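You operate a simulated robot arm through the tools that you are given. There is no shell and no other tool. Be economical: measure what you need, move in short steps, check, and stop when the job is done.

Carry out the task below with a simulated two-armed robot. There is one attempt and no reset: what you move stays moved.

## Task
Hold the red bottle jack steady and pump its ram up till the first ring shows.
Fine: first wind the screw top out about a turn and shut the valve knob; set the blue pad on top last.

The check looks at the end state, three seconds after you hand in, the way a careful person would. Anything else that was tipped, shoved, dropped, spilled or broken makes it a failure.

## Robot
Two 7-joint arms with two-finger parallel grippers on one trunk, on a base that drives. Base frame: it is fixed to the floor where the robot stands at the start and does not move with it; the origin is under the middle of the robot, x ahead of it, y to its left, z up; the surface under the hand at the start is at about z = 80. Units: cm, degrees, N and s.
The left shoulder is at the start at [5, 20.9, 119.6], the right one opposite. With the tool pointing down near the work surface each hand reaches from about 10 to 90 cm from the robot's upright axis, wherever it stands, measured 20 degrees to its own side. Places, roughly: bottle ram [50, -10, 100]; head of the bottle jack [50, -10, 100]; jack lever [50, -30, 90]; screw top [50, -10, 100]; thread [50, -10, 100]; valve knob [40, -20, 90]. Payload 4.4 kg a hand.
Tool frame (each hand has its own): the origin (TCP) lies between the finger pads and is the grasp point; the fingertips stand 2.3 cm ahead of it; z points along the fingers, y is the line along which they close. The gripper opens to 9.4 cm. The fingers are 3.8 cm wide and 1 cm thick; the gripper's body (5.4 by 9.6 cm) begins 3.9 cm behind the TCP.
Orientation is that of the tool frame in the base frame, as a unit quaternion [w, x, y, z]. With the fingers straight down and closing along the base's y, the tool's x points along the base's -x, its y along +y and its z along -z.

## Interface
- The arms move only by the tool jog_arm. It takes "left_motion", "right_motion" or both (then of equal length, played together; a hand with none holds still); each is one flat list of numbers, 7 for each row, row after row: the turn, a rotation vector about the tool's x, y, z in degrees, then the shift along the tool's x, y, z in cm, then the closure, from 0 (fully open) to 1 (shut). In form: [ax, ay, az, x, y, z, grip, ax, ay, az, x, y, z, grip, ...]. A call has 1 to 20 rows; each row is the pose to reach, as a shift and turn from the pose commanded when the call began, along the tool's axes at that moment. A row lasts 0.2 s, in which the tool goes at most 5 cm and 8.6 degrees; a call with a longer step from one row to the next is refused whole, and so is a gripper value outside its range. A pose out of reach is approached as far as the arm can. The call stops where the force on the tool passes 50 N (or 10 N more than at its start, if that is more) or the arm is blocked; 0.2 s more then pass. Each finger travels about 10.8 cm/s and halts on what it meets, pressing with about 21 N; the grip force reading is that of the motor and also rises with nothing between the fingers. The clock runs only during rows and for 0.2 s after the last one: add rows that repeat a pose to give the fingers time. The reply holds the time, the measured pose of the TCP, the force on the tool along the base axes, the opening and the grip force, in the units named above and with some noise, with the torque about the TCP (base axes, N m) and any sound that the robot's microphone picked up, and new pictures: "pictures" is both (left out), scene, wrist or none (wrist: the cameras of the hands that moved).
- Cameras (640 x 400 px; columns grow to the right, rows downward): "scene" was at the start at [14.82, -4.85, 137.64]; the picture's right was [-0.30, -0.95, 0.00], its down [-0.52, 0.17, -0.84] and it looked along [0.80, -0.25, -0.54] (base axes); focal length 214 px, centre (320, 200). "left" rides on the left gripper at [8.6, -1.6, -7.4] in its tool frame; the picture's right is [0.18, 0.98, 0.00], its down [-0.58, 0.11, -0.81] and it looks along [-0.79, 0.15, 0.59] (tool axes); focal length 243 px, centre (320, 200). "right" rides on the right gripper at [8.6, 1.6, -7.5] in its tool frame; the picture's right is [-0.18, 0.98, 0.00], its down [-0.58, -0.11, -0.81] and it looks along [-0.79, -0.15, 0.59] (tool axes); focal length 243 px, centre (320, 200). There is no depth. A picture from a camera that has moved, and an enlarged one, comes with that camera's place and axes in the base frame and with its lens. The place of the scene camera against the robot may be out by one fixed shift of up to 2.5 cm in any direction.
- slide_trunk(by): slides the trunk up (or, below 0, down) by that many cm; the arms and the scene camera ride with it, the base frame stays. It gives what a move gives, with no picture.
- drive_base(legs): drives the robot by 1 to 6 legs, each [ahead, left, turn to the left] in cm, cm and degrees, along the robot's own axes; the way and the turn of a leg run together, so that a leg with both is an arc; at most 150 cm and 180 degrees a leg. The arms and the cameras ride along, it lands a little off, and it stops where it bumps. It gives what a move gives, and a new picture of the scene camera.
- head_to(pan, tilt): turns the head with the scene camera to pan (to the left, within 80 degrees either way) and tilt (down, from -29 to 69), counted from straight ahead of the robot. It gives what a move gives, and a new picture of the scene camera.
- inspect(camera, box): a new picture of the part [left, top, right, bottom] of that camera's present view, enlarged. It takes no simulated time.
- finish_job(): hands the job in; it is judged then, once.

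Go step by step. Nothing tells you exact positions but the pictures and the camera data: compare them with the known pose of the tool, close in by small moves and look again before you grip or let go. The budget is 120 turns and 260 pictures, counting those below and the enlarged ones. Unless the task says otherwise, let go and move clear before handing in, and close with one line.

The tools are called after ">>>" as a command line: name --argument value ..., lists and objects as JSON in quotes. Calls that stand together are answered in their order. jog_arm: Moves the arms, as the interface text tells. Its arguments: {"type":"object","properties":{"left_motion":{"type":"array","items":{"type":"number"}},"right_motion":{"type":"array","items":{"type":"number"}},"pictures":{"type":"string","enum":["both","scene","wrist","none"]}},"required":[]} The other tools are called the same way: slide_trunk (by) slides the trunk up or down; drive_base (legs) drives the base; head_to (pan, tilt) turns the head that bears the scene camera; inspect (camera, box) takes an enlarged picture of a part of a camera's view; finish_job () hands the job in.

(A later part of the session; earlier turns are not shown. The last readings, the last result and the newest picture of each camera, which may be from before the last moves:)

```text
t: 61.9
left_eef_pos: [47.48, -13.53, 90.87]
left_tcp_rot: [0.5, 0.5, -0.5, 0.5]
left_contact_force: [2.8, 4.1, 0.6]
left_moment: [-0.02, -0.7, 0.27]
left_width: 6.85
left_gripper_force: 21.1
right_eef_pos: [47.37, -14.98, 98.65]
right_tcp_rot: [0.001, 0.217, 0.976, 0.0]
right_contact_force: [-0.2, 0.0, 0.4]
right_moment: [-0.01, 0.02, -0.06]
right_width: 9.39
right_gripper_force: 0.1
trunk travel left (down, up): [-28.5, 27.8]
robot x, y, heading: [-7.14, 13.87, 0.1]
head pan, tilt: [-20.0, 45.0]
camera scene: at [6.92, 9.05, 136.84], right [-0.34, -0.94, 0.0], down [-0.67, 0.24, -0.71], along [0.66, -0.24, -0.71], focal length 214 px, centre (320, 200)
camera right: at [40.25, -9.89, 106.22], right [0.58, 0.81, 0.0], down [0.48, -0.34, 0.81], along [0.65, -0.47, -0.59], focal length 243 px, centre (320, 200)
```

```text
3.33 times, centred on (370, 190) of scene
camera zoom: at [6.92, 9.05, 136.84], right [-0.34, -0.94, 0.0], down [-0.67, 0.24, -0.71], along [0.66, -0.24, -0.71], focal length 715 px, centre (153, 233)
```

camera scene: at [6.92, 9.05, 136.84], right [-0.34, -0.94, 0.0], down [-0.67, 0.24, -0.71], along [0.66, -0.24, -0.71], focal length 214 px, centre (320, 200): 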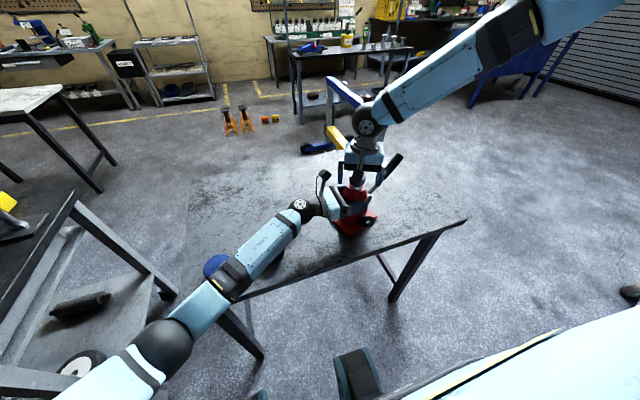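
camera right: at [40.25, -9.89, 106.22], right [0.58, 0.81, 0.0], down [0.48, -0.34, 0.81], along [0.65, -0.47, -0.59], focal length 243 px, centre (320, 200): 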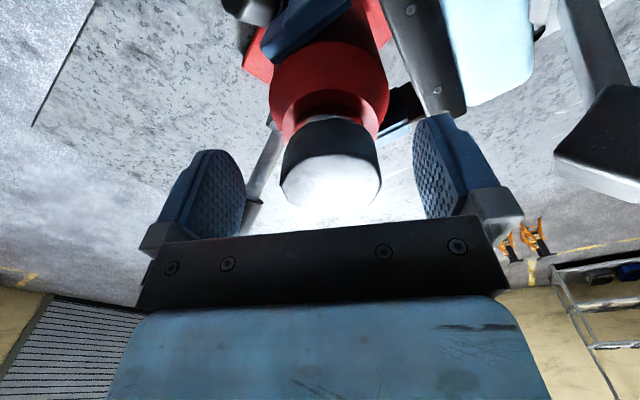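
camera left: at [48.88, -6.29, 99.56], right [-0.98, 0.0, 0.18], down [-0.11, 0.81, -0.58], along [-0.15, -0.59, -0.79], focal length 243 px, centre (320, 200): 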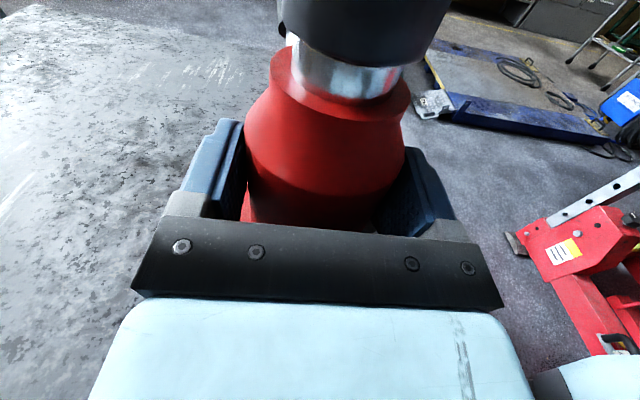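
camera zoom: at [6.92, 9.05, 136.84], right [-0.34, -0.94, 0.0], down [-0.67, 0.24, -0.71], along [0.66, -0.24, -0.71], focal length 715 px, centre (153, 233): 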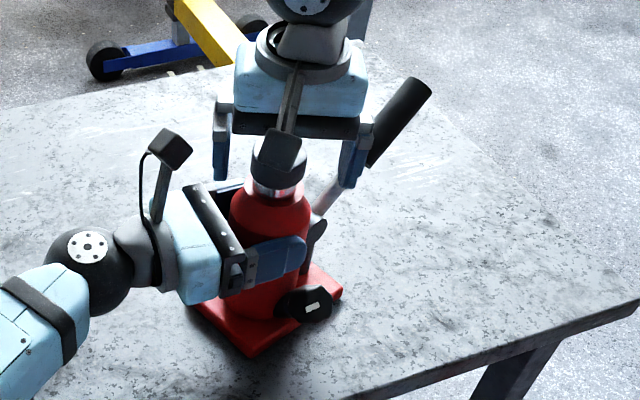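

The jack yawed a few degrees ccw with the cap and settled ~0.5 cm toward the left hand. I'll recentre on the cap at about [47.3,-14.5], grip and turn again.

>>> jog_arm --right_motion '[0, 0, 0, 0.25, 0.4, 0.1, 0, 0, 0, 0, 0.25, 0.4, 0.1, 0.3, 0, 0, 0, 0.25, 0.4, 0.1, 0.5, 0, 0, 0, 0.25, 0.4, 0.1, 0.7, 0, 0, 0, 0.25, 0.4, 0.1, 0.7, 0, 0, -8, 0.25, 0.4, 0.1, 0.7, 0, 0, -16, 0.25, 0.4, 0.1, 0.7, 0, 0, -24, 0.25, 0.4, 0.1, 0.7, 0, 0, -32, 0.25, 0.4, 0.1, 0.7, 0, 0, -40, 0.25, 0.4, 0.05, 0.7]'

>>> inspect --camera "scene" --box '[290, 130, 450, 250]'

```text
t: 64.1
left_eef_pos: [47.38, -13.74, 90.95]
left_tcp_rot: [0.502, 0.499, -0.5, 0.499]
left_contact_force: [-4.9, -16.0, 0.2]
left_moment: [-0.11, -0.1, 0.05]
left_width: 6.85
left_gripper_force: 21.1
right_eef_pos: [47.22, -14.59, 98.56]
right_tcp_rot: [-0.001, -0.132, 0.991, 0.0]
right_contact_force: [2.7, 14.2, 4.5]
right_moment: [0.32, -0.06, 0.0]
right_width: 4.47
right_gripper_force: 21.4
trunk travel left (down, up): [-28.5, 27.8]
robot x, y, heading: [-6.95, 13.81, -0.3]
head pan, tilt: [-20.0, 45.0]
camera scene: at [6.86, 9.02, 136.85], right [-0.34, -0.94, 0.0], down [-0.66, 0.24, -0.71], along [0.66, -0.24, -0.71], focal length 214 px, centre (320, 200)
camera right: at [38.49, -15.3, 106.2], right [-0.08, 1.0, 0.0], down [0.59, 0.05, 0.81], along [0.8, 0.06, -0.59], focal length 243 px, centre (320, 200)
```

scene: 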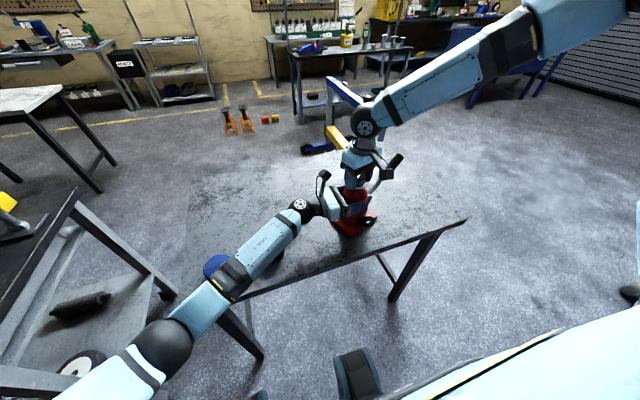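
right: 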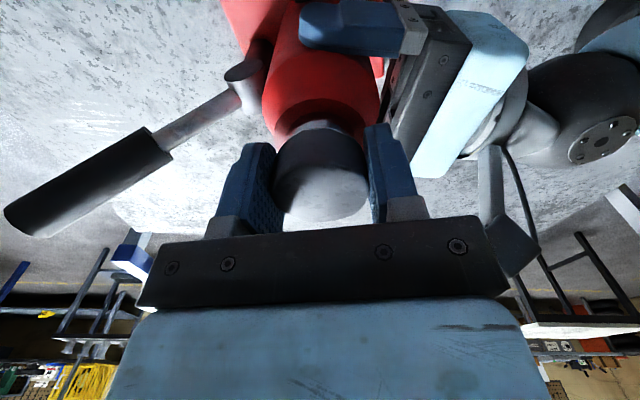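

```text
3.33 times, centred on (370, 190) of scene
camera zoom: at [6.86, 9.02, 136.85], right [-0.34, -0.94, 0.0], down [-0.66, 0.24, -0.71], along [0.66, -0.24, -0.71], focal length 715 px, centre (153, 233)
```

zoom: 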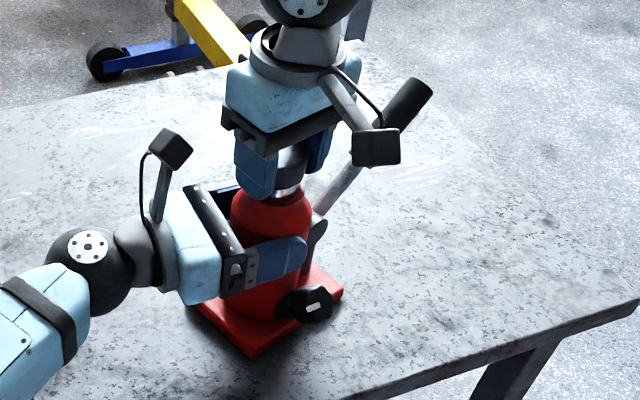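

This time the jack stayed put while the cap turned 40°. Continue another 80°.

>>> jog_arm --right_motion '[0, 0, -8, 0, 0.05, 0, 0.7, 0, 0, -16, 0, 0.1, 0, 0.7, 0, 0, -24, 0, 0.1, 0, 0.7, 0, 0, -32, 0, 0.1, 0, 0.7, 0, 0, -40, 0, 0.1, -0.05, 0.7, 0, 0, -48, 0, 0.1, -0.05, 0.7, 0, 0, -56, 0, 0.1, -0.05, 0.7, 0, 0, -64, 0, 0.1, -0.1, 0.7, 0, 0, -72, 0, 0.1, -0.1, 0.7, 0, 0, -80, 0, 0.1, -0.1, 0.7]'

>>> inspect --camera "scene" --box '[290, 130, 450, 250]'

```text
t: 66.3
left_eef_pos: [47.3, -13.61, 91.06]
left_tcp_rot: [-0.501, -0.499, 0.501, -0.499]
left_contact_force: [-17.4, 11.5, 2.6]
left_moment: [0.1, -1.02, -0.26]
left_width: 6.85
left_gripper_force: 21.2
right_eef_pos: [47.41, -14.32, 98.84]
right_tcp_rot: [-0.002, 0.738, -0.675, 0.001]
right_contact_force: [24.5, -11.3, 4.8]
right_moment: [0.1, -0.21, -0.05]
right_width: 4.38
right_gripper_force: 21.2
trunk travel left (down, up): [-28.5, 27.8]
robot x, y, heading: [-6.98, 13.85, 0.3]
head pan, tilt: [-20.0, 45.0]
camera scene: at [6.92, 9.03, 136.84], right [-0.34, -0.94, 0.0], down [-0.67, 0.24, -0.71], along [0.66, -0.24, -0.71], focal length 214 px, centre (320, 200)
camera right: at [46.53, -23.22, 106.35], right [-1.0, 0.09, 0.0], down [0.05, 0.59, 0.81], along [0.08, 0.8, -0.59], focal length 243 px, centre (320, 200)
```

scene: 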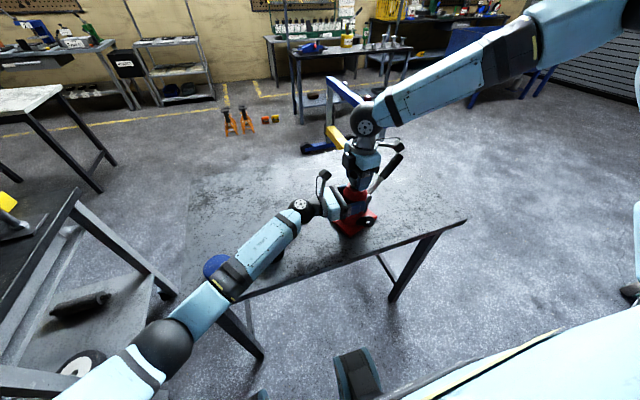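
right: 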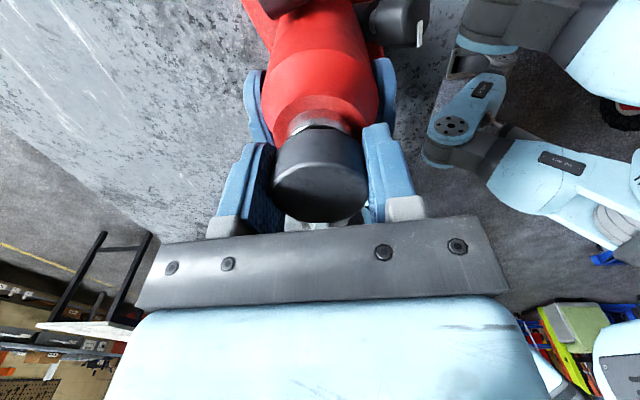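

```text
3.33 times, centred on (370, 190) of scene
camera zoom: at [6.92, 9.03, 136.84], right [-0.34, -0.94, 0.0], down [-0.67, 0.24, -0.71], along [0.66, -0.24, -0.71], focal length 715 px, centre (153, 233)
```

zoom: 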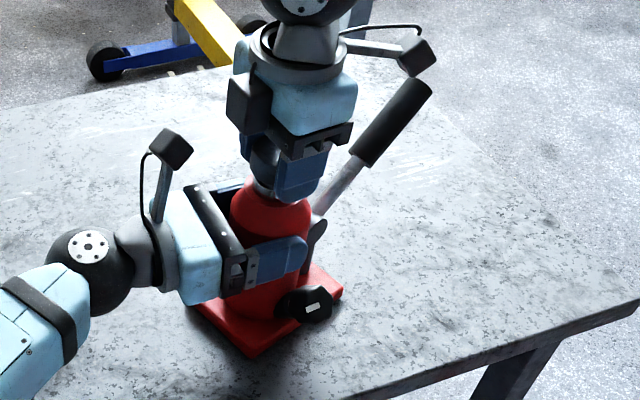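

Jack held still; total ≈ 215°. Open and turn back 136° for the last stroke.

>>> jog_arm --right_motion '[0, 0, 0, 0, 0, 0, 0.3, 0, 0, 0, 0, 0, 0, 0, 0, 0, 0, 0, 0, 0, 0, 0, 0, 8, 0, -0.15, 0, 0, 0, 0, 16, 0, -0.15, 0, 0, 0, 0, 24, 0, -0.15, 0, 0, 0, 0, 32, 0, -0.15, 0, 0, 0, 0, 40, 0, -0.15, 0, 0, 0, 0, 48, 0, -0.15, 0, 0, 0, 0, 56, 0, -0.15, 0, 0, 0, 0, 64, 0, -0.15, 0, 0, 0, 0, 72, 0, -0.15, 0, 0, 0, 0, 80, 0, -0.15, 0, 0, 0, 0, 88, 0, -0.15, 0, 0, 0, 0, 96, 0, -0.15, 0, 0, 0, 0, 104, 0, -0.15, 0, 0, 0, 0, 112, 0, -0.15, 0, 0, 0, 0, 120, 0, -0.15, 0, 0, 0, 0, 128, 0, -0.15, 0, 0, 0, 0, 136, 0, -0.15, 0, 0]' --pictures "wrist"

>>> inspect --camera "scene" --box '[290, 130, 450, 250]'

```text
t: 70.5
left_eef_pos: [47.56, -13.6, 91.02]
left_tcp_rot: [0.501, 0.499, -0.5, 0.499]
left_contact_force: [6.5, -3.9, 2.0]
left_moment: [0.18, -0.6, 0.05]
left_width: 6.82
left_gripper_force: 20.7
right_eef_pos: [47.45, -14.57, 98.71]
right_tcp_rot: [0.0, 0.352, 0.936, 0.0]
right_contact_force: [-0.4, 0.2, 0.2]
right_moment: [-0.01, 0.04, -0.03]
right_width: 9.39
right_gripper_force: 0.0
trunk travel left (down, up): [-28.5, 27.8]
robot x, y, heading: [-7.07, 14.1, 0.2]
head pan, tilt: [-20.0, 45.0]
camera right: at [42.0, -7.58, 106.25], right [0.78, 0.62, 0.0], down [0.37, -0.46, 0.81], along [0.5, -0.63, -0.59], focal length 243 px, centre (320, 200)
```

right: 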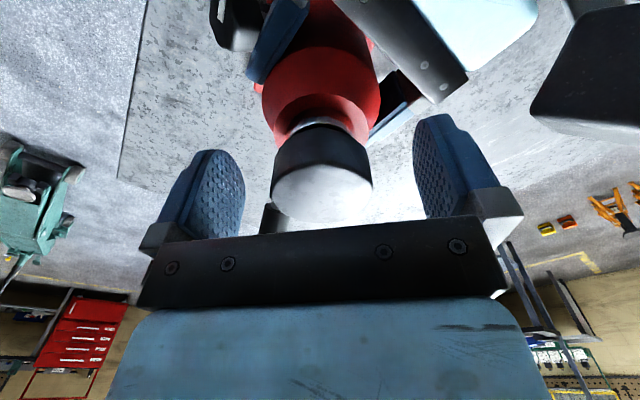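

```text
3.33 times, centred on (370, 190) of scene
camera zoom: at [6.91, 9.0, 136.84], right [-0.34, -0.94, 0.0], down [-0.67, 0.24, -0.71], along [0.66, -0.24, -0.71], focal length 715 px, centre (153, 233)
```

zoom: 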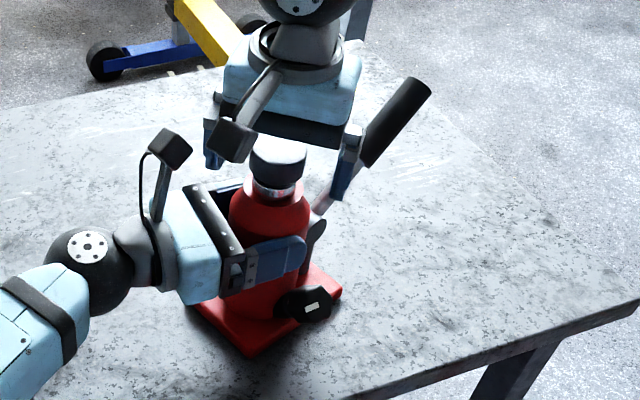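

Centred. Grip and turn the last 136°.

>>> jog_arm --right_motion '[0, 0, 0, 0, 0, 0, 0.4, 0, 0, 0, 0, 0, 0, 0.7, 0, 0, 0, 0, 0, 0, 0.7, 0, 0, -8, 0, 0, 0, 0.7, 0, 0, -16, 0, 0, 0, 0.7, 0, 0, -24, 0, 0, 0, 0.7, 0, 0, -32, 0, 0, 0, 0.7, 0, 0, -40, 0, 0, 0, 0.7, 0, 0, -48, 0, 0, 0, 0.7, 0, 0, -56, 0, 0, -0.05, 0.7, 0, 0, -64, 0, 0, -0.05, 0.7, 0, 0, -72, 0, 0, -0.05, 0.7, 0, 0, -80, 0, 0, -0.1, 0.7, 0, 0, -88, 0, 0, -0.1, 0.7, 0, 0, -96, 0, 0, -0.1, 0.7, 0, 0, -104, 0, 0, -0.1, 0.7, 0, 0, -112, 0, 0, -0.15, 0.7, 0, 0, -120, 0, 0, -0.15, 0.7, 0, 0, -128, 0, 0, -0.15, 0.7, 0, 0, -136, 0, 0, -0.15, 0.7]' --pictures "wrist"

>>> inspect --camera "scene" --box '[290, 130, 450, 250]'

```text
t: 74.7
left_eef_pos: [47.28, -13.62, 91.04]
left_tcp_rot: [0.501, 0.499, -0.5, 0.5]
left_contact_force: [-1.8, 7.8, 0.4]
left_moment: [0.25, 0.06, 0.27]
left_width: 6.82
left_gripper_force: 21.4
right_eef_pos: [47.29, -14.61, 98.98]
right_tcp_rot: [-0.001, 0.738, -0.675, 0.001]
right_contact_force: [-0.4, -9.7, 13.6]
right_moment: [0.12, 0.05, -0.03]
right_width: 4.36
right_gripper_force: 21.3
trunk travel left (down, up): [-28.5, 27.8]
robot x, y, heading: [-7.23, 13.66, 0.1]
head pan, tilt: [-20.0, 45.0]
camera right: at [46.57, -23.27, 106.51], right [-1.0, 0.09, 0.0], down [0.05, 0.59, 0.81], along [0.08, 0.8, -0.59], focal length 243 px, centre (320, 200)
```

right: 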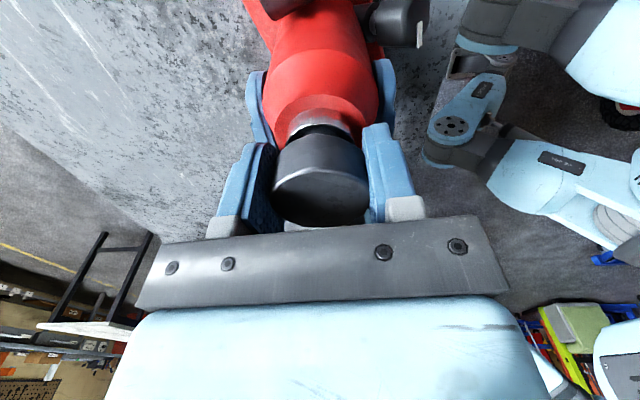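

```text
3.33 times, centred on (370, 190) of scene
camera zoom: at [6.8, 9.02, 136.86], right [-0.34, -0.94, 0.0], down [-0.66, 0.24, -0.71], along [0.67, -0.24, -0.71], focal length 715 px, centre (153, 233)
```

zoom: 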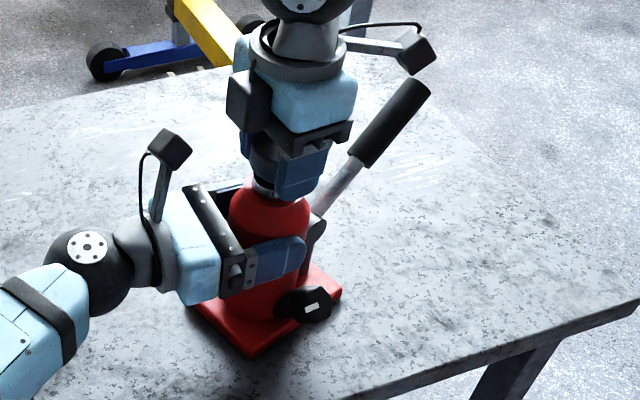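

A thread gap now shows below the cap; about 345° relative to the body — a turn. I'll release, lift off, swing back to neutral yaw and look at the valve knob from the front.

>>> jog_arm --right_motion '[0, 0, 0, 0, 0, 0, 0.3, 0, 0, 0, 0, 0, 0, 0, 0, 0, 0, 0, 0, 0, 0, 0, 0, 0, 0, 0, -3, 0, 0, 0, 0, 0, 0, -6, 0, 0, 0, 0, 0, 0, -9, 0, 0, 0, 8, 0.5, 2, -9.5, 0, 0, 0, 16, 0.7, 4, -10, 0, 0, 0, 24, 1, 6, -10, 0, 0, 0, 32, 1.2, 8, -10, 0, 0, 0, 40, 1.4, 10, -10, 0, 0, 0, 48, 1.7, 12, -10, 0, 0, 0, 56, 2, 14, -10, 0, 0, 0, 64, 2.2, 16, -10, 0, 0, 0, 72, 2.5, 17.3, -10, 0, 0, 0, 80, 2.5, 17.3, -10, 0, 0, 0, 88, 2.5, 17.3, -10, 0, 0, 0, 95, 2.5, 17.3, -10, 0]' --pictures "wrist"

>>> inspect --camera "right" --box '[280, 20, 440, 140]'

>>> inspect --camera "scene" --box '[310, 150, 430, 240]'

```text
t: 78.5
left_eef_pos: [47.41, -13.64, 91.02]
left_tcp_rot: [0.501, 0.5, -0.499, 0.5]
left_contact_force: [0.0, -2.2, -0.2]
left_moment: [0.55, -0.18, 0.06]
left_width: 6.83
left_gripper_force: 21.1
right_eef_pos: [30.36, -18.64, 108.89]
right_tcp_rot: [0.001, 0.001, 1.0, 0.0]
right_contact_force: [-0.2, -0.2, 0.7]
right_moment: [0.01, 0.0, -0.04]
right_width: 9.41
right_gripper_force: 0.1
trunk travel left (down, up): [-28.5, 27.8]
robot x, y, heading: [-7.13, 14.04, 0.3]
head pan, tilt: [-20.0, 45.0]
camera right: at [21.75, -16.89, 116.46], right [0.18, 0.98, 0.0], down [0.58, -0.11, 0.81], along [0.79, -0.15, -0.59], focal length 243 px, centre (320, 200)
```

right: 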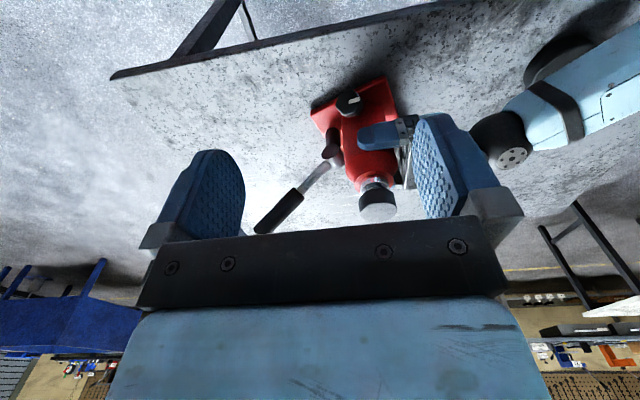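

```text
3.33 times, centred on (360, 80) of right
camera zoom: at [21.75, -16.89, 116.46], right [0.18, 0.98, 0.0], down [0.58, -0.11, 0.81], along [0.79, -0.15, -0.59], focal length 809 px, centre (187, 600)
```

zoom: 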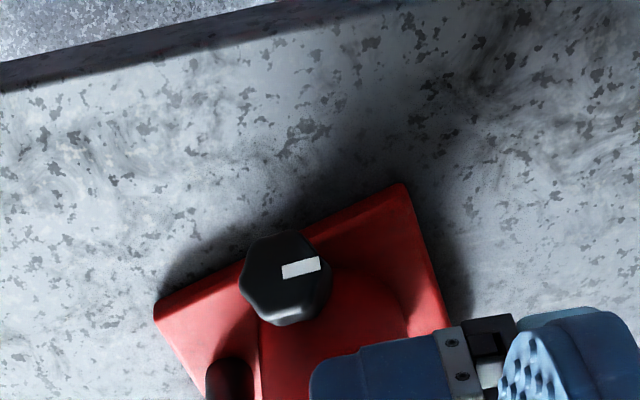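

```text
4.44 times, centred on (370, 195) of scene
camera zoom: at [6.88, 9.0, 136.84], right [-0.34, -0.94, 0.0], down [-0.66, 0.24, -0.71], along [0.66, -0.24, -0.71], focal length 953 px, centre (98, 222)
```

zoom: 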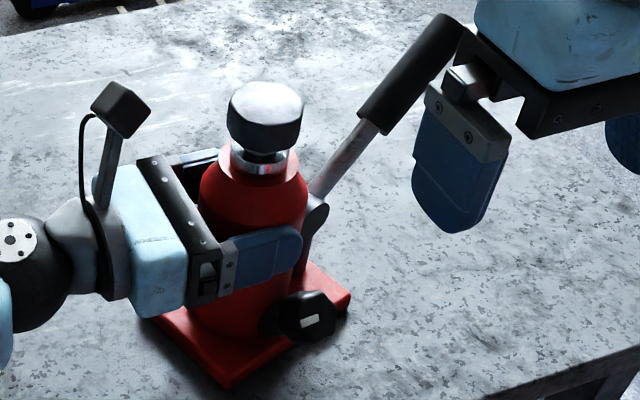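

The valve knob's face is near [40.6,-16.4,86.5], tilted ~33° up, and the jack now sits at yaw ≈ 18°. I'll yaw and pitch the right hand to line up with the knob axis.

>>> jog_arm --right_motion '[0, 0, -6, 0, 0, 0, 0, 0, 0, -12, 0, 0, 0, 0, 0, 0, -17.7, 0, 0, 0, 0]' --pictures "none"

>>> jog_arm --right_motion '[0, -7.2, 0, 0, 0, 0, 0, 0, -14.4, 0, 0, 0, 0, 0, 0, -21.6, 0, 0, 0, 0, 0, 0, -28.8, 0, 0, 0, 0, 0, 0, -36, 0, 0, 0, 0, 0, 0, -43.2, 0, 0, 0, 0, 0.2, 0, -50.4, 0, 0, 0, 0, 0.4, 0, -57, 0, 0, 0, 0, 0.42]'

```text
t: 79.3
left_eef_pos: [47.36, -13.7, 91.08]
left_tcp_rot: [0.501, 0.499, -0.501, 0.499]
left_contact_force: [0.8, -2.1, 1.5]
left_moment: [0.36, -0.33, -0.01]
left_width: 6.88
left_gripper_force: 21.2
right_eef_pos: [30.34, -18.53, 108.89]
right_tcp_rot: [0.0, -0.156, 0.988, -0.001]
right_contact_force: [0.1, -0.1, -0.7]
right_moment: [-0.01, -0.01, -0.02]
right_width: 9.39
right_gripper_force: 0.0
trunk travel left (down, up): [-28.5, 27.8]
robot x, y, heading: [-7.03, 14.26, 0.2]
head pan, tilt: [-20.0, 45.0]
```

```text
t: 81.1
left_eef_pos: [47.32, -13.68, 91.03]
left_tcp_rot: [0.501, 0.499, -0.499, 0.5]
left_contact_force: [-2.3, -1.6, 0.0]
left_moment: [0.66, -0.31, 0.27]
left_width: 6.86
left_gripper_force: 20.9
right_eef_pos: [37.6, -21.71, 107.87]
right_tcp_rot: [0.471, -0.138, 0.868, 0.075]
right_contact_force: [0.2, -0.8, 0.1]
right_moment: [0.01, 0.0, 0.02]
right_width: 5.44
right_gripper_force: 0.1
right hand out of reach, approached as far as the arm can: row 3, 4, 5, 6, 7, 8
trunk travel left (down, up): [-28.5, 27.8]
robot x, y, heading: [-6.95, 13.87, 0.3]
head pan, tilt: [-20.0, 45.0]
camera scene: at [6.9, 9.09, 136.85], right [-0.34, -0.94, 0.0], down [-0.67, 0.24, -0.71], along [0.66, -0.24, -0.71], focal length 214 px, centre (320, 200)
camera right: at [26.71, -23.64, 104.85], right [-0.21, 0.97, 0.15], down [-0.31, -0.21, 0.93], along [0.93, 0.14, 0.34], focal length 243 px, centre (320, 200)
```

scene: 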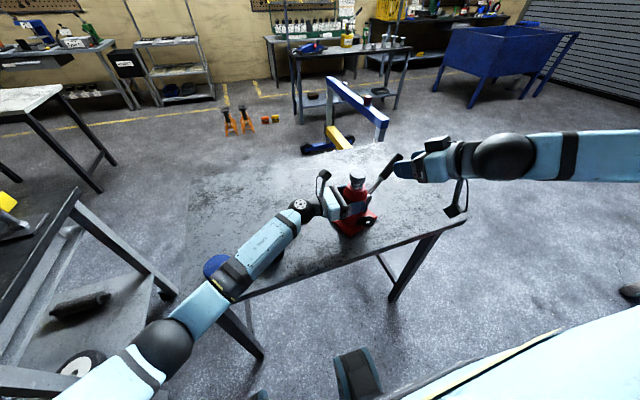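
right: 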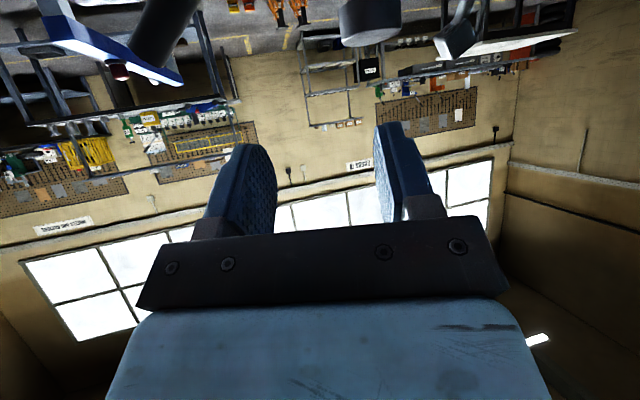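

The orientation is right. Now descend to just in front of the knob with the fingers half open.

>>> jog_arm --right_motion '[0, 0, 0, 3.1, 0.8, 2.2, 0.42, 0, 0, 0, 6.2, 1.6, 4.4, 0.42, 0, 0, 0, 9.3, 2.4, 6.6, 0.42, 0, 0, 0, 12.4, 3.2, 8.8, 0.42, 0, 0, 0, 15.5, 4.1, 11.1, 0.42]'

>>> inspect --camera "scene" --box '[310, 150, 430, 240]'

```text
t: 82.3
left_eef_pos: [47.39, -13.6, 91.01]
left_tcp_rot: [0.501, 0.499, -0.499, 0.5]
left_contact_force: [-2.9, 1.2, 0.3]
left_moment: [-0.04, -0.42, 0.0]
left_width: 6.87
left_gripper_force: 21.1
right_eef_pos: [37.03, -17.54, 88.87]
right_tcp_rot: [0.472, -0.136, 0.868, 0.074]
right_contact_force: [0.0, 0.4, -0.3]
right_moment: [-0.04, -0.01, -0.01]
right_width: 5.45
right_gripper_force: 0.1
trunk travel left (down, up): [-28.5, 27.8]
robot x, y, heading: [-7.16, 13.88, 0.1]
head pan, tilt: [-20.0, 45.0]
camera scene: at [6.85, 9.04, 136.85], right [-0.34, -0.94, 0.0], down [-0.66, 0.24, -0.71], along [0.67, -0.24, -0.71], focal length 214 px, centre (320, 200)
camera right: at [26.17, -19.39, 85.88], right [-0.21, 0.97, 0.15], down [-0.31, -0.21, 0.93], along [0.93, 0.14, 0.34], focal length 243 px, centre (320, 200)
```

scene: 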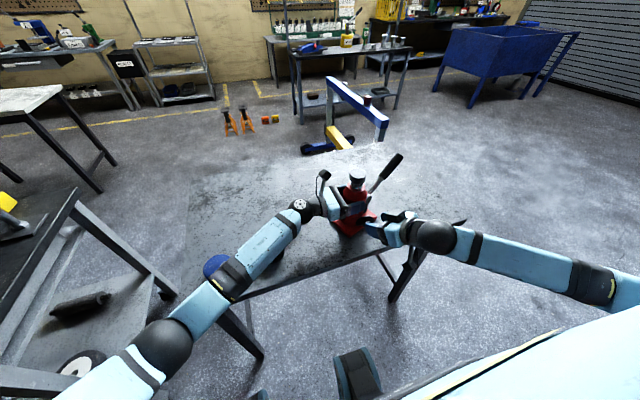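
right: 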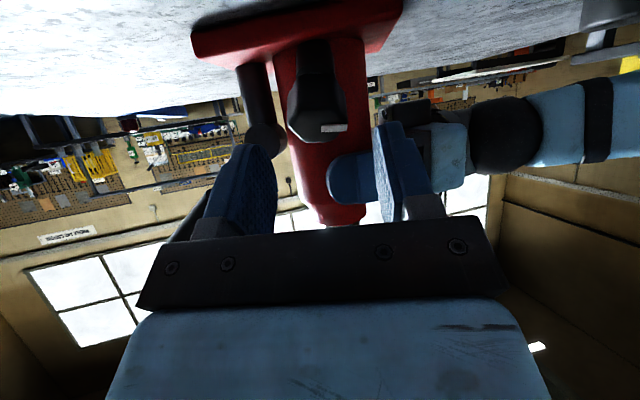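

```text
4.44 times, centred on (370, 195) of scene
camera zoom: at [6.85, 9.04, 136.85], right [-0.34, -0.94, 0.0], down [-0.66, 0.24, -0.71], along [0.67, -0.24, -0.71], focal length 953 px, centre (98, 222)
```

zoom: 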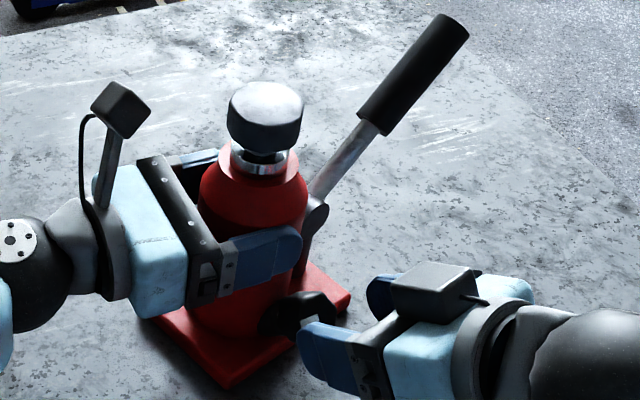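

The knob looks nearly on the tool axis. Enlarging the wrist view before going in.

>>> inspect --camera "right" --box '[240, 20, 400, 180]'

```text
2.50 times, centred on (320, 100) of right
camera zoom: at [26.17, -19.39, 85.88], right [-0.21, 0.97, 0.15], down [-0.31, -0.21, 0.93], along [0.93, 0.14, 0.34], focal length 606 px, centre (320, 450)
```

zoom: 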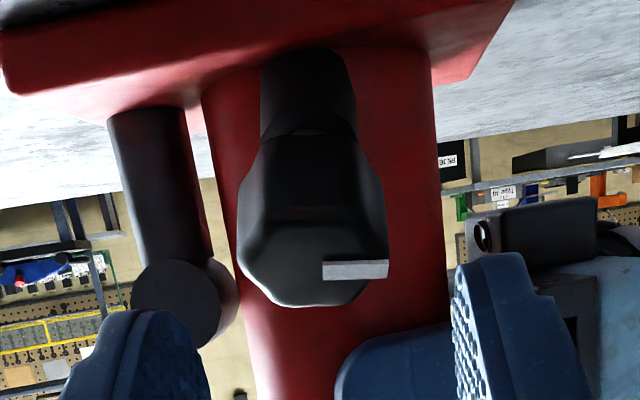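

Knob is on axis (0.2 cm to the side), face about 4 cm ahead, 3.4 cm wide. Roll counter-clockwise 48° to set up the stroke, then advance around it.

>>> jog_arm --right_motion '[0, 0, -8, 0, -0.15, 0, 0.42, 0, 0, -16, 0, -0.15, 0, 0.42, 0, 0, -24, 0, -0.15, 0, 0.42, 0, 0, -32, 0, -0.15, 0, 0.42, 0, 0, -40, 0, -0.15, 0, 0.42, 0, 0, -48, 0, -0.15, 0, 0.42, 0, 0, -48, 0, -0.15, 1.2, 0.42, 0, 0, -48, 0, -0.15, 2.4, 0.42, 0, 0, -48, 0, -0.15, 3.2, 0.42]'

>>> inspect --camera "scene" --box '[310, 150, 430, 240]'

```text
t: 84.3
left_eef_pos: [47.45, -13.66, 91.06]
left_tcp_rot: [0.501, 0.499, -0.5, 0.5]
left_contact_force: [-2.5, 1.3, -0.8]
left_moment: [0.0, -0.36, -0.05]
left_width: 6.86
left_gripper_force: 21.5
right_eef_pos: [39.6, -16.83, 87.19]
right_tcp_rot: [0.46, -0.477, 0.739, -0.124]
right_contact_force: [0.4, 0.9, -0.5]
right_moment: [0.0, 0.02, -0.01]
right_width: 5.44
right_gripper_force: 0.0
trunk travel left (down, up): [-28.5, 27.8]
robot x, y, heading: [-6.87, 14.14, 0.3]
head pan, tilt: [-20.0, 45.0]
camera scene: at [6.87, 9.04, 136.84], right [-0.34, -0.94, 0.0], down [-0.66, 0.24, -0.71], along [0.66, -0.24, -0.71], focal length 214 px, centre (320, 200)
camera right: at [31.74, -25.05, 85.52], right [-0.56, 0.66, -0.51], down [-0.51, 0.21, 0.83], along [0.66, 0.72, 0.21], focal length 243 px, centre (320, 200)
```

scene: 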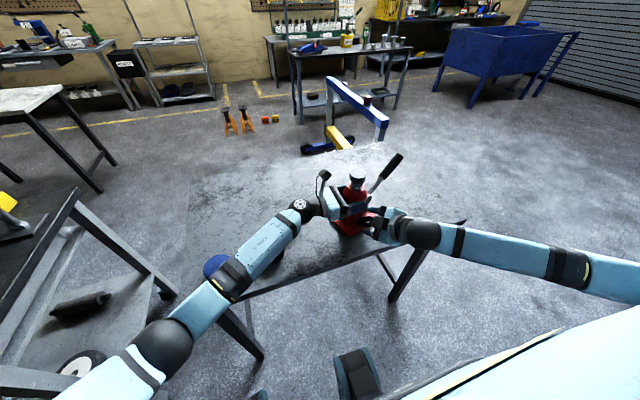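
right: 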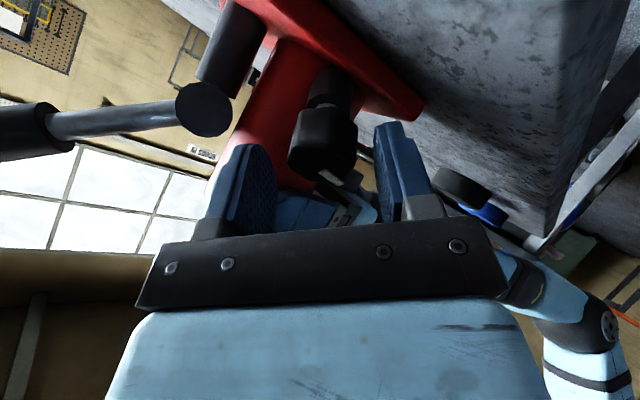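

```text
4.44 times, centred on (370, 195) of scene
camera zoom: at [6.87, 9.04, 136.84], right [-0.34, -0.94, 0.0], down [-0.66, 0.24, -0.71], along [0.66, -0.24, -0.71], focal length 953 px, centre (98, 222)
```

zoom: 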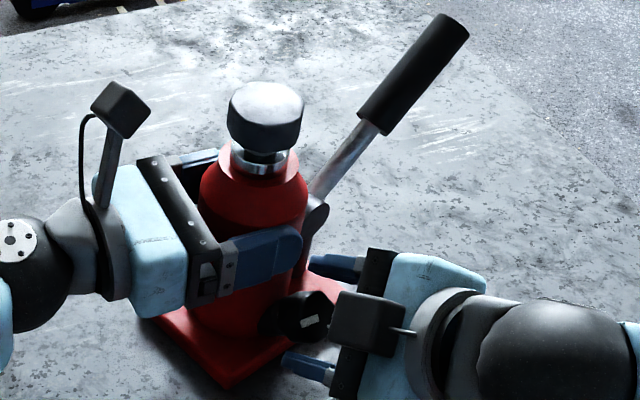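

>>> inspect --camera "right" --box '[220, 60, 420, 220]'

```text
2.50 times, centred on (320, 140) of right
camera zoom: at [31.74, -25.05, 85.52], right [-0.56, 0.66, -0.51], down [-0.51, 0.21, 0.83], along [0.66, 0.72, 0.21], focal length 606 px, centre (320, 350)
```

zoom: 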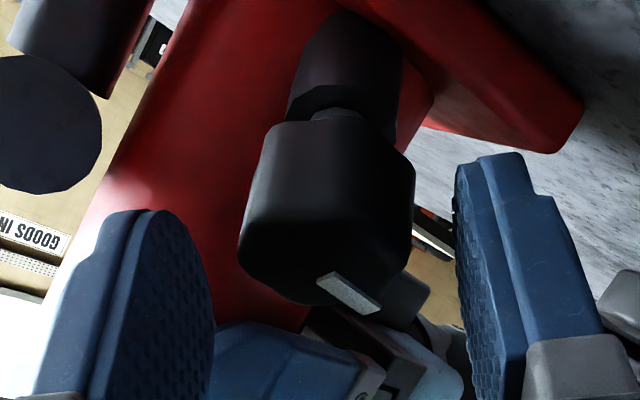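

The face is ~1.2 cm ahead of the TCP; advance 0.8 more and close on the knob.

>>> jog_arm --right_motion '[0, 0, 0, 0, 0, 0.4, 0.42, 0, 0, 0, 0, 0.05, 0.8, 0.42, 0, 0, 0, 0, 0.05, 0.8, 0.55, 0, 0, 0, 0, 0.05, 0.8, 0.65, 0, 0, 0, 0, 0.05, 0.8, 0.75, 0, 0, 0, 0, 0.05, 0.8, 0.75]' --pictures "wrist"

>>> inspect --camera "scene" --box '[310, 150, 430, 240]'

```text
t: 85.7
left_eef_pos: [47.58, -13.72, 91.14]
left_tcp_rot: [0.501, 0.499, -0.5, 0.5]
left_contact_force: [5.1, -8.1, 0.4]
left_moment: [-0.27, -0.36, 0.36]
left_width: 6.85
left_gripper_force: 21.2
right_eef_pos: [40.25, -16.58, 86.75]
right_tcp_rot: [0.461, -0.477, 0.738, -0.123]
right_contact_force: [-7.6, 8.9, -1.0]
right_moment: [0.34, 0.48, 0.51]
right_width: 3.74
right_gripper_force: 20.9
trunk travel left (down, up): [-28.5, 27.8]
robot x, y, heading: [-7.02, 14.05, 0.3]
head pan, tilt: [-20.0, 45.0]
camera right: at [32.35, -24.8, 85.01], right [-0.56, 0.66, -0.51], down [-0.51, 0.21, 0.83], along [0.65, 0.72, 0.21], focal length 243 px, centre (320, 200)
```

right: 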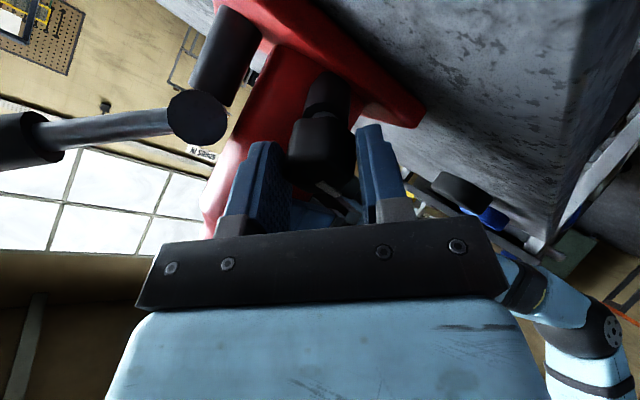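

```text
4.44 times, centred on (370, 195) of scene
camera zoom: at [6.93, 8.99, 136.83], right [-0.34, -0.94, 0.0], down [-0.67, 0.24, -0.71], along [0.66, -0.24, -0.71], focal length 953 px, centre (98, 222)
```

zoom: 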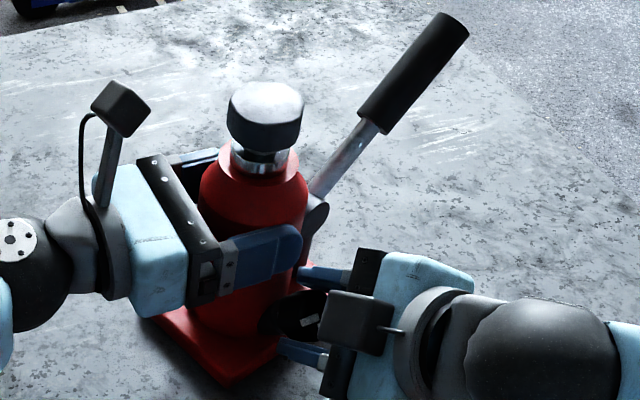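

Gripped at 3.7 cm. Turn clockwise 40° and watch the torque.

>>> jog_arm --right_motion '[0, 0, 8, 0, 0, 0, 0.75, 0, 0, 16, 0, 0, 0, 0.75, 0, 0, 24, 0, 0, 0, 0.75, 0, 0, 32, 0, 0, 0, 0.75, 0, 0, 40, 0, 0, 0, 0.75]' --pictures "wrist"

>>> inspect --camera "scene" --box '[310, 150, 430, 240]'

```text
t: 86.9
left_eef_pos: [47.39, -13.65, 90.94]
left_tcp_rot: [0.501, 0.499, -0.5, 0.499]
left_contact_force: [5.4, 2.8, 3.2]
left_moment: [-0.13, -0.39, -0.05]
left_width: 6.85
left_gripper_force: 21.2
right_eef_pos: [40.22, -16.72, 86.78]
right_tcp_rot: [0.475, -0.194, 0.857, 0.04]
right_contact_force: [-1.2, -5.9, -0.1]
right_moment: [0.08, 0.09, 0.07]
right_width: 3.47
right_gripper_force: 21.0
trunk travel left (down, up): [-28.5, 27.8]
robot x, y, heading: [-7.14, 13.68, -0.0]
head pan, tilt: [-20.0, 45.0]
camera right: at [29.71, -19.67, 83.59], right [-0.28, 0.96, 0.04], down [-0.33, -0.13, 0.93], along [0.9, 0.25, 0.35], focal length 243 px, centre (320, 200)
```

right: 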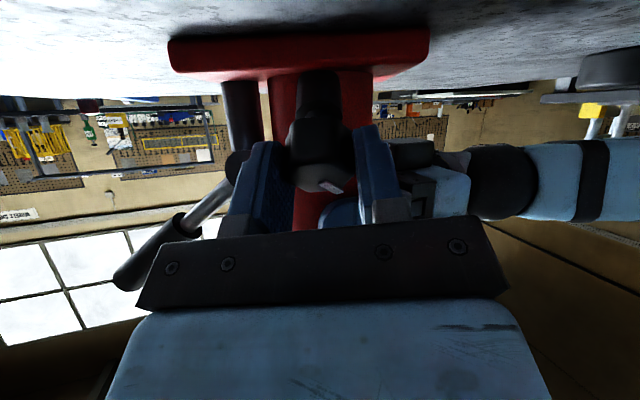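

```text
4.44 times, centred on (370, 195) of scene
camera zoom: at [6.9, 9.01, 136.85], right [-0.34, -0.94, 0.0], down [-0.67, 0.24, -0.71], along [0.66, -0.24, -0.71], focal length 953 px, centre (98, 222)
```

zoom: 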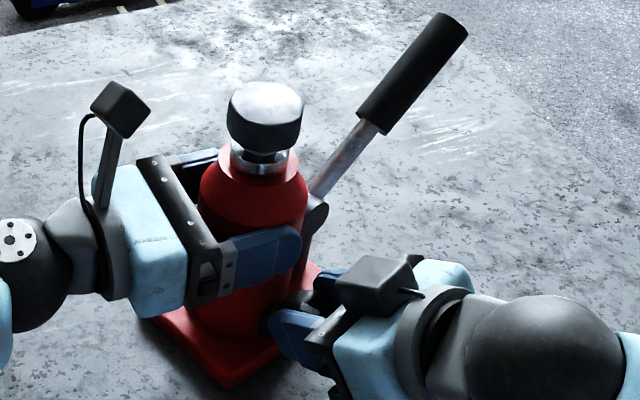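

>>> inspect --camera "right" --box '[260, 100, 380, 220]'

```text
3.33 times, centred on (320, 160) of right
camera zoom: at [29.71, -19.67, 83.59], right [-0.28, 0.96, 0.04], down [-0.33, -0.13, 0.93], along [0.9, 0.25, 0.35], focal length 809 px, centre (320, 333)
```

zoom: 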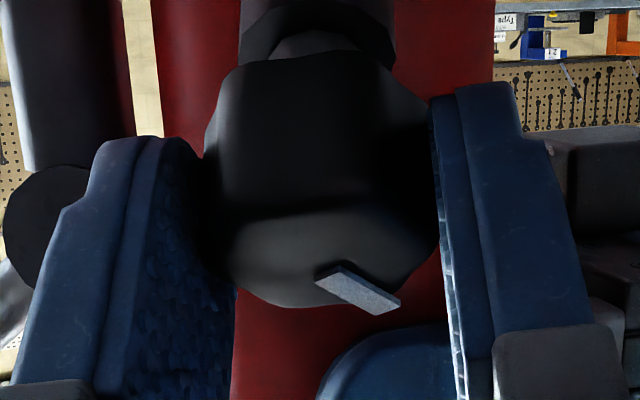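

The mark has rotated clockwise with the hand and torque is low. Continue 40° more.

>>> jog_arm --right_motion '[0, 0, 8, 0, 0, 0, 0.75, 0, 0, 16, 0, 0, 0, 0.75, 0, 0, 24, 0, 0, 0, 0.75, 0, 0, 32, 0, 0, 0, 0.75, 0, 0, 40, 0, 0, 0, 0.75]' --pictures "wrist"

>>> inspect --camera "scene" --box '[310, 150, 430, 240]'

```text
t: 88.1
left_eef_pos: [47.46, -13.57, 91.03]
left_tcp_rot: [-0.5, -0.499, 0.501, -0.499]
left_contact_force: [3.9, 13.6, 4.3]
left_moment: [0.3, -0.34, -0.36]
left_width: 6.85
left_gripper_force: 20.8
right_eef_pos: [40.26, -16.6, 86.68]
right_tcp_rot: [0.433, 0.11, 0.872, 0.201]
right_contact_force: [0.3, -16.7, 0.0]
right_moment: [-0.86, -0.43, -0.4]
right_width: 3.67
right_gripper_force: 21.0
trunk travel left (down, up): [-28.5, 27.8]
robot x, y, heading: [-7.22, 13.89, -0.1]
head pan, tilt: [-20.0, 45.0]
camera right: at [29.19, -13.97, 85.48], right [0.13, 0.81, 0.57], down [-0.3, -0.52, 0.8], along [0.95, -0.27, 0.17], focal length 243 px, centre (320, 200)
```

right: 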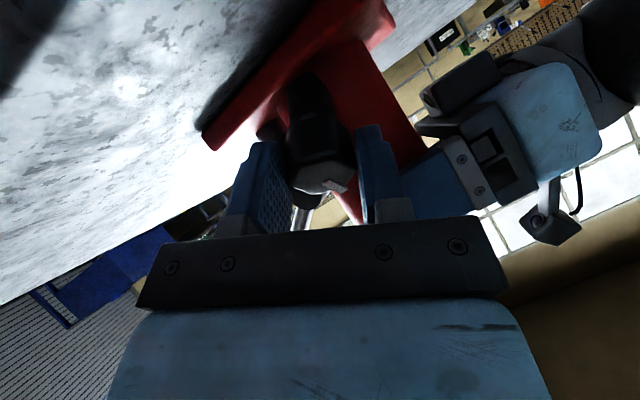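

```text
4.44 times, centred on (370, 195) of scene
camera zoom: at [6.88, 9.05, 136.84], right [-0.34, -0.94, 0.0], down [-0.66, 0.24, -0.71], along [0.66, -0.24, -0.71], focal length 953 px, centre (98, 222)
```

zoom: 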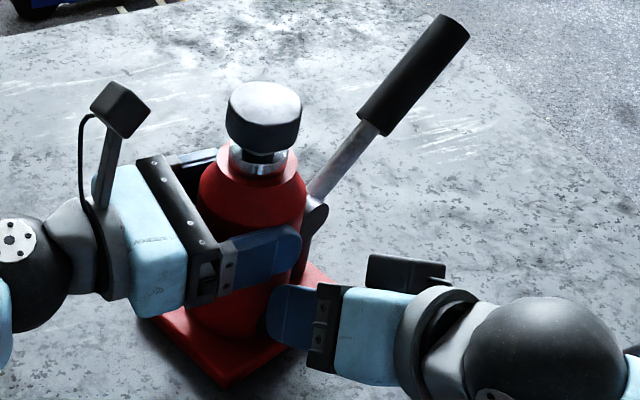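

>>> inspect --camera "right" --box '[260, 100, 380, 220]'

```text
3.33 times, centred on (320, 160) of right
camera zoom: at [29.19, -13.97, 85.48], right [0.13, 0.81, 0.57], down [-0.3, -0.52, 0.8], along [0.95, -0.27, 0.17], focal length 809 px, centre (320, 333)
```

zoom: 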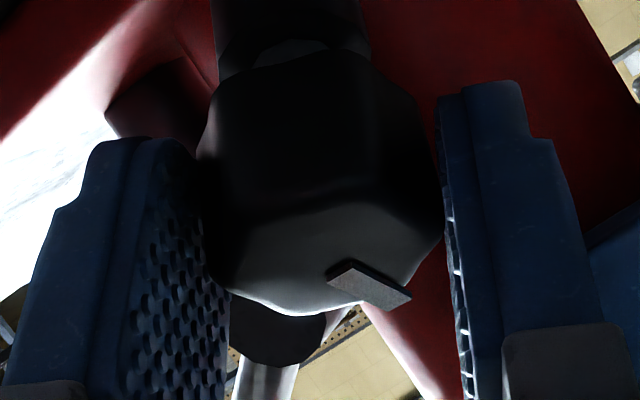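

The knob turned ~75° and torque has risen to ~0.6 N·m. I'll regrip 60° back and test whether it is at its stop.

>>> jog_arm --right_motion '[0, 0, 0, 0, 0, 0, 0.5, 0, 0, 0, 0, 0, 0, 0.42, 0, 0, -8, 0, 0, 0, 0.42, 0, 0, -16, 0, 0, 0, 0.42, 0, 0, -24, 0, 0, 0, 0.42, 0, 0, -32, 0, 0, 0, 0.42, 0, 0, -40, 0, 0, 0, 0.42, 0, 0, -48, 0, 0, 0, 0.42, 0, 0, -56, 0, 0, 0, 0.42, 0, 0, -64, 0, 0, 0, 0.42, 0, 0, -64, 0, 0, 0, 0.6, 0, 0, -64, 0, 0, 0, 0.75, 0, 0, -64, 0, 0, 0, 0.75]' --pictures "wrist"

>>> inspect --camera "right" --box '[260, 100, 380, 220]'

```text
t: 90.9
left_eef_pos: [47.38, -13.76, 91.03]
left_tcp_rot: [0.501, 0.501, -0.498, 0.501]
left_contact_force: [3.8, -9.0, -0.3]
left_moment: [-0.07, 0.01, 0.48]
left_width: 6.86
left_gripper_force: 20.9
right_eef_pos: [40.31, -16.57, 86.77]
right_tcp_rot: [0.473, -0.372, 0.797, -0.056]
right_contact_force: [-5.1, 10.7, 0.1]
right_moment: [0.51, 0.21, 0.57]
right_width: 3.63
right_gripper_force: 20.8
trunk travel left (down, up): [-28.5, 27.8]
robot x, y, heading: [-6.87, 13.59, 0.0]
head pan, tilt: [-20.0, 45.0]
camera right: at [31.08, -22.98, 84.02], right [-0.48, 0.83, -0.3], down [-0.42, 0.09, 0.9], along [0.77, 0.56, 0.31], focal length 243 px, centre (320, 200)
```

right: 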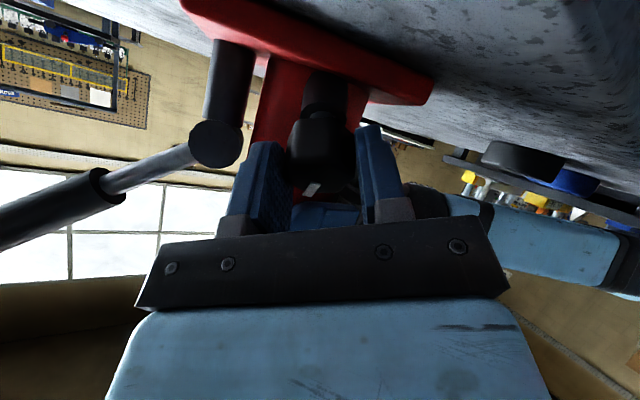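

```text
3.33 times, centred on (320, 160) of right
camera zoom: at [31.08, -22.98, 84.02], right [-0.48, 0.83, -0.3], down [-0.42, 0.09, 0.9], along [0.77, 0.56, 0.31], focal length 809 px, centre (320, 333)
```

zoom: 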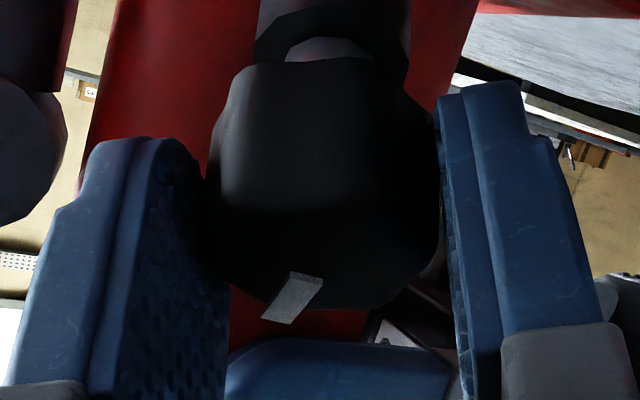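

Regripped. Turn clockwise another 40° in this grip.

>>> jog_arm --right_motion '[0, 0, 8, 0, 0, 0, 0.75, 0, 0, 16, 0, 0, 0, 0.75, 0, 0, 24, 0, 0, 0, 0.75, 0, 0, 32, 0, 0, 0, 0.75, 0, 0, 40, 0, 0, 0, 0.75]' --pictures "none"

>>> inspect --camera "right" --box '[260, 100, 380, 220]'

```text
t: 92.1
left_eef_pos: [47.47, -13.6, 91.16]
left_tcp_rot: [0.501, 0.5, -0.5, 0.5]
left_contact_force: [7.6, -3.6, 0.8]
left_moment: [-0.02, -0.35, 0.59]
left_width: 6.86
left_gripper_force: 21.1
right_eef_pos: [40.36, -16.69, 86.82]
right_tcp_rot: [0.466, -0.074, 0.876, 0.106]
right_contact_force: [-2.2, 4.1, -0.1]
right_moment: [-0.47, -0.41, -0.1]
right_width: 3.52
right_gripper_force: 20.9
trunk travel left (down, up): [-28.5, 27.8]
robot x, y, heading: [-7.07, 13.83, 0.1]
head pan, tilt: [-20.0, 45.0]
```

```text
3.33 times, centred on (320, 160) of right
camera zoom: at [29.25, -17.34, 83.96], right [-0.12, 0.96, 0.27], down [-0.3, -0.29, 0.91], along [0.95, 0.03, 0.32], focal length 809 px, centre (320, 333)
```

zoom: 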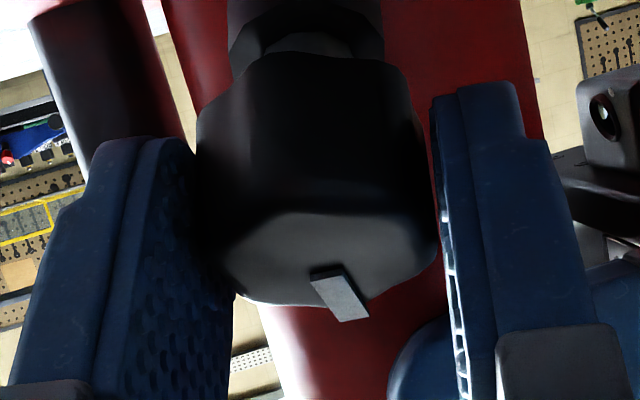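

The knob hardly moved this stroke (it slips at ~0.5 N·m), so it seems to be at its stop. One more 16° push in this flat grip to confirm.

>>> jog_arm --right_motion '[0, 0, 8, 0, 0, 0, 0.85, 0, 0, 16, 0, 0, 0, 0.85, 0, 0, 16, 0, 0, 0, 0.85]' --pictures "none"

>>> inspect --camera "right" --box '[260, 100, 380, 220]'

```text
t: 92.9
left_eef_pos: [47.49, -13.69, 91.03]
left_tcp_rot: [0.501, 0.499, -0.5, 0.499]
left_contact_force: [1.6, 9.3, 4.2]
left_moment: [-0.19, -0.45, 0.05]
left_width: 6.87
left_gripper_force: 21.2
right_eef_pos: [40.35, -16.71, 86.81]
right_tcp_rot: [0.446, 0.049, 0.878, 0.169]
right_contact_force: [4.4, -12.8, 0.9]
right_moment: [-0.6, -0.36, -0.63]
right_width: 3.6
right_gripper_force: 21.0
trunk travel left (down, up): [-28.5, 27.8]
robot x, y, heading: [-7.2, 14.07, 0.2]
head pan, tilt: [-20.0, 45.0]
```

```text
3.33 times, centred on (320, 160) of right
camera zoom: at [29.15, -15.08, 84.87], right [0.05, 0.88, 0.48], down [-0.29, -0.44, 0.85], along [0.96, -0.18, 0.23], focal length 809 px, centre (320, 333)
```

zoom: 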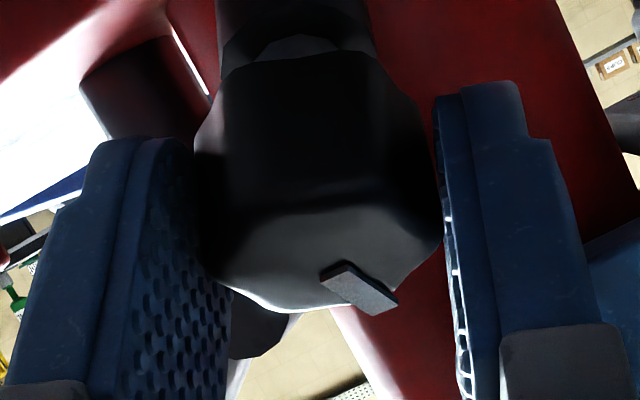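

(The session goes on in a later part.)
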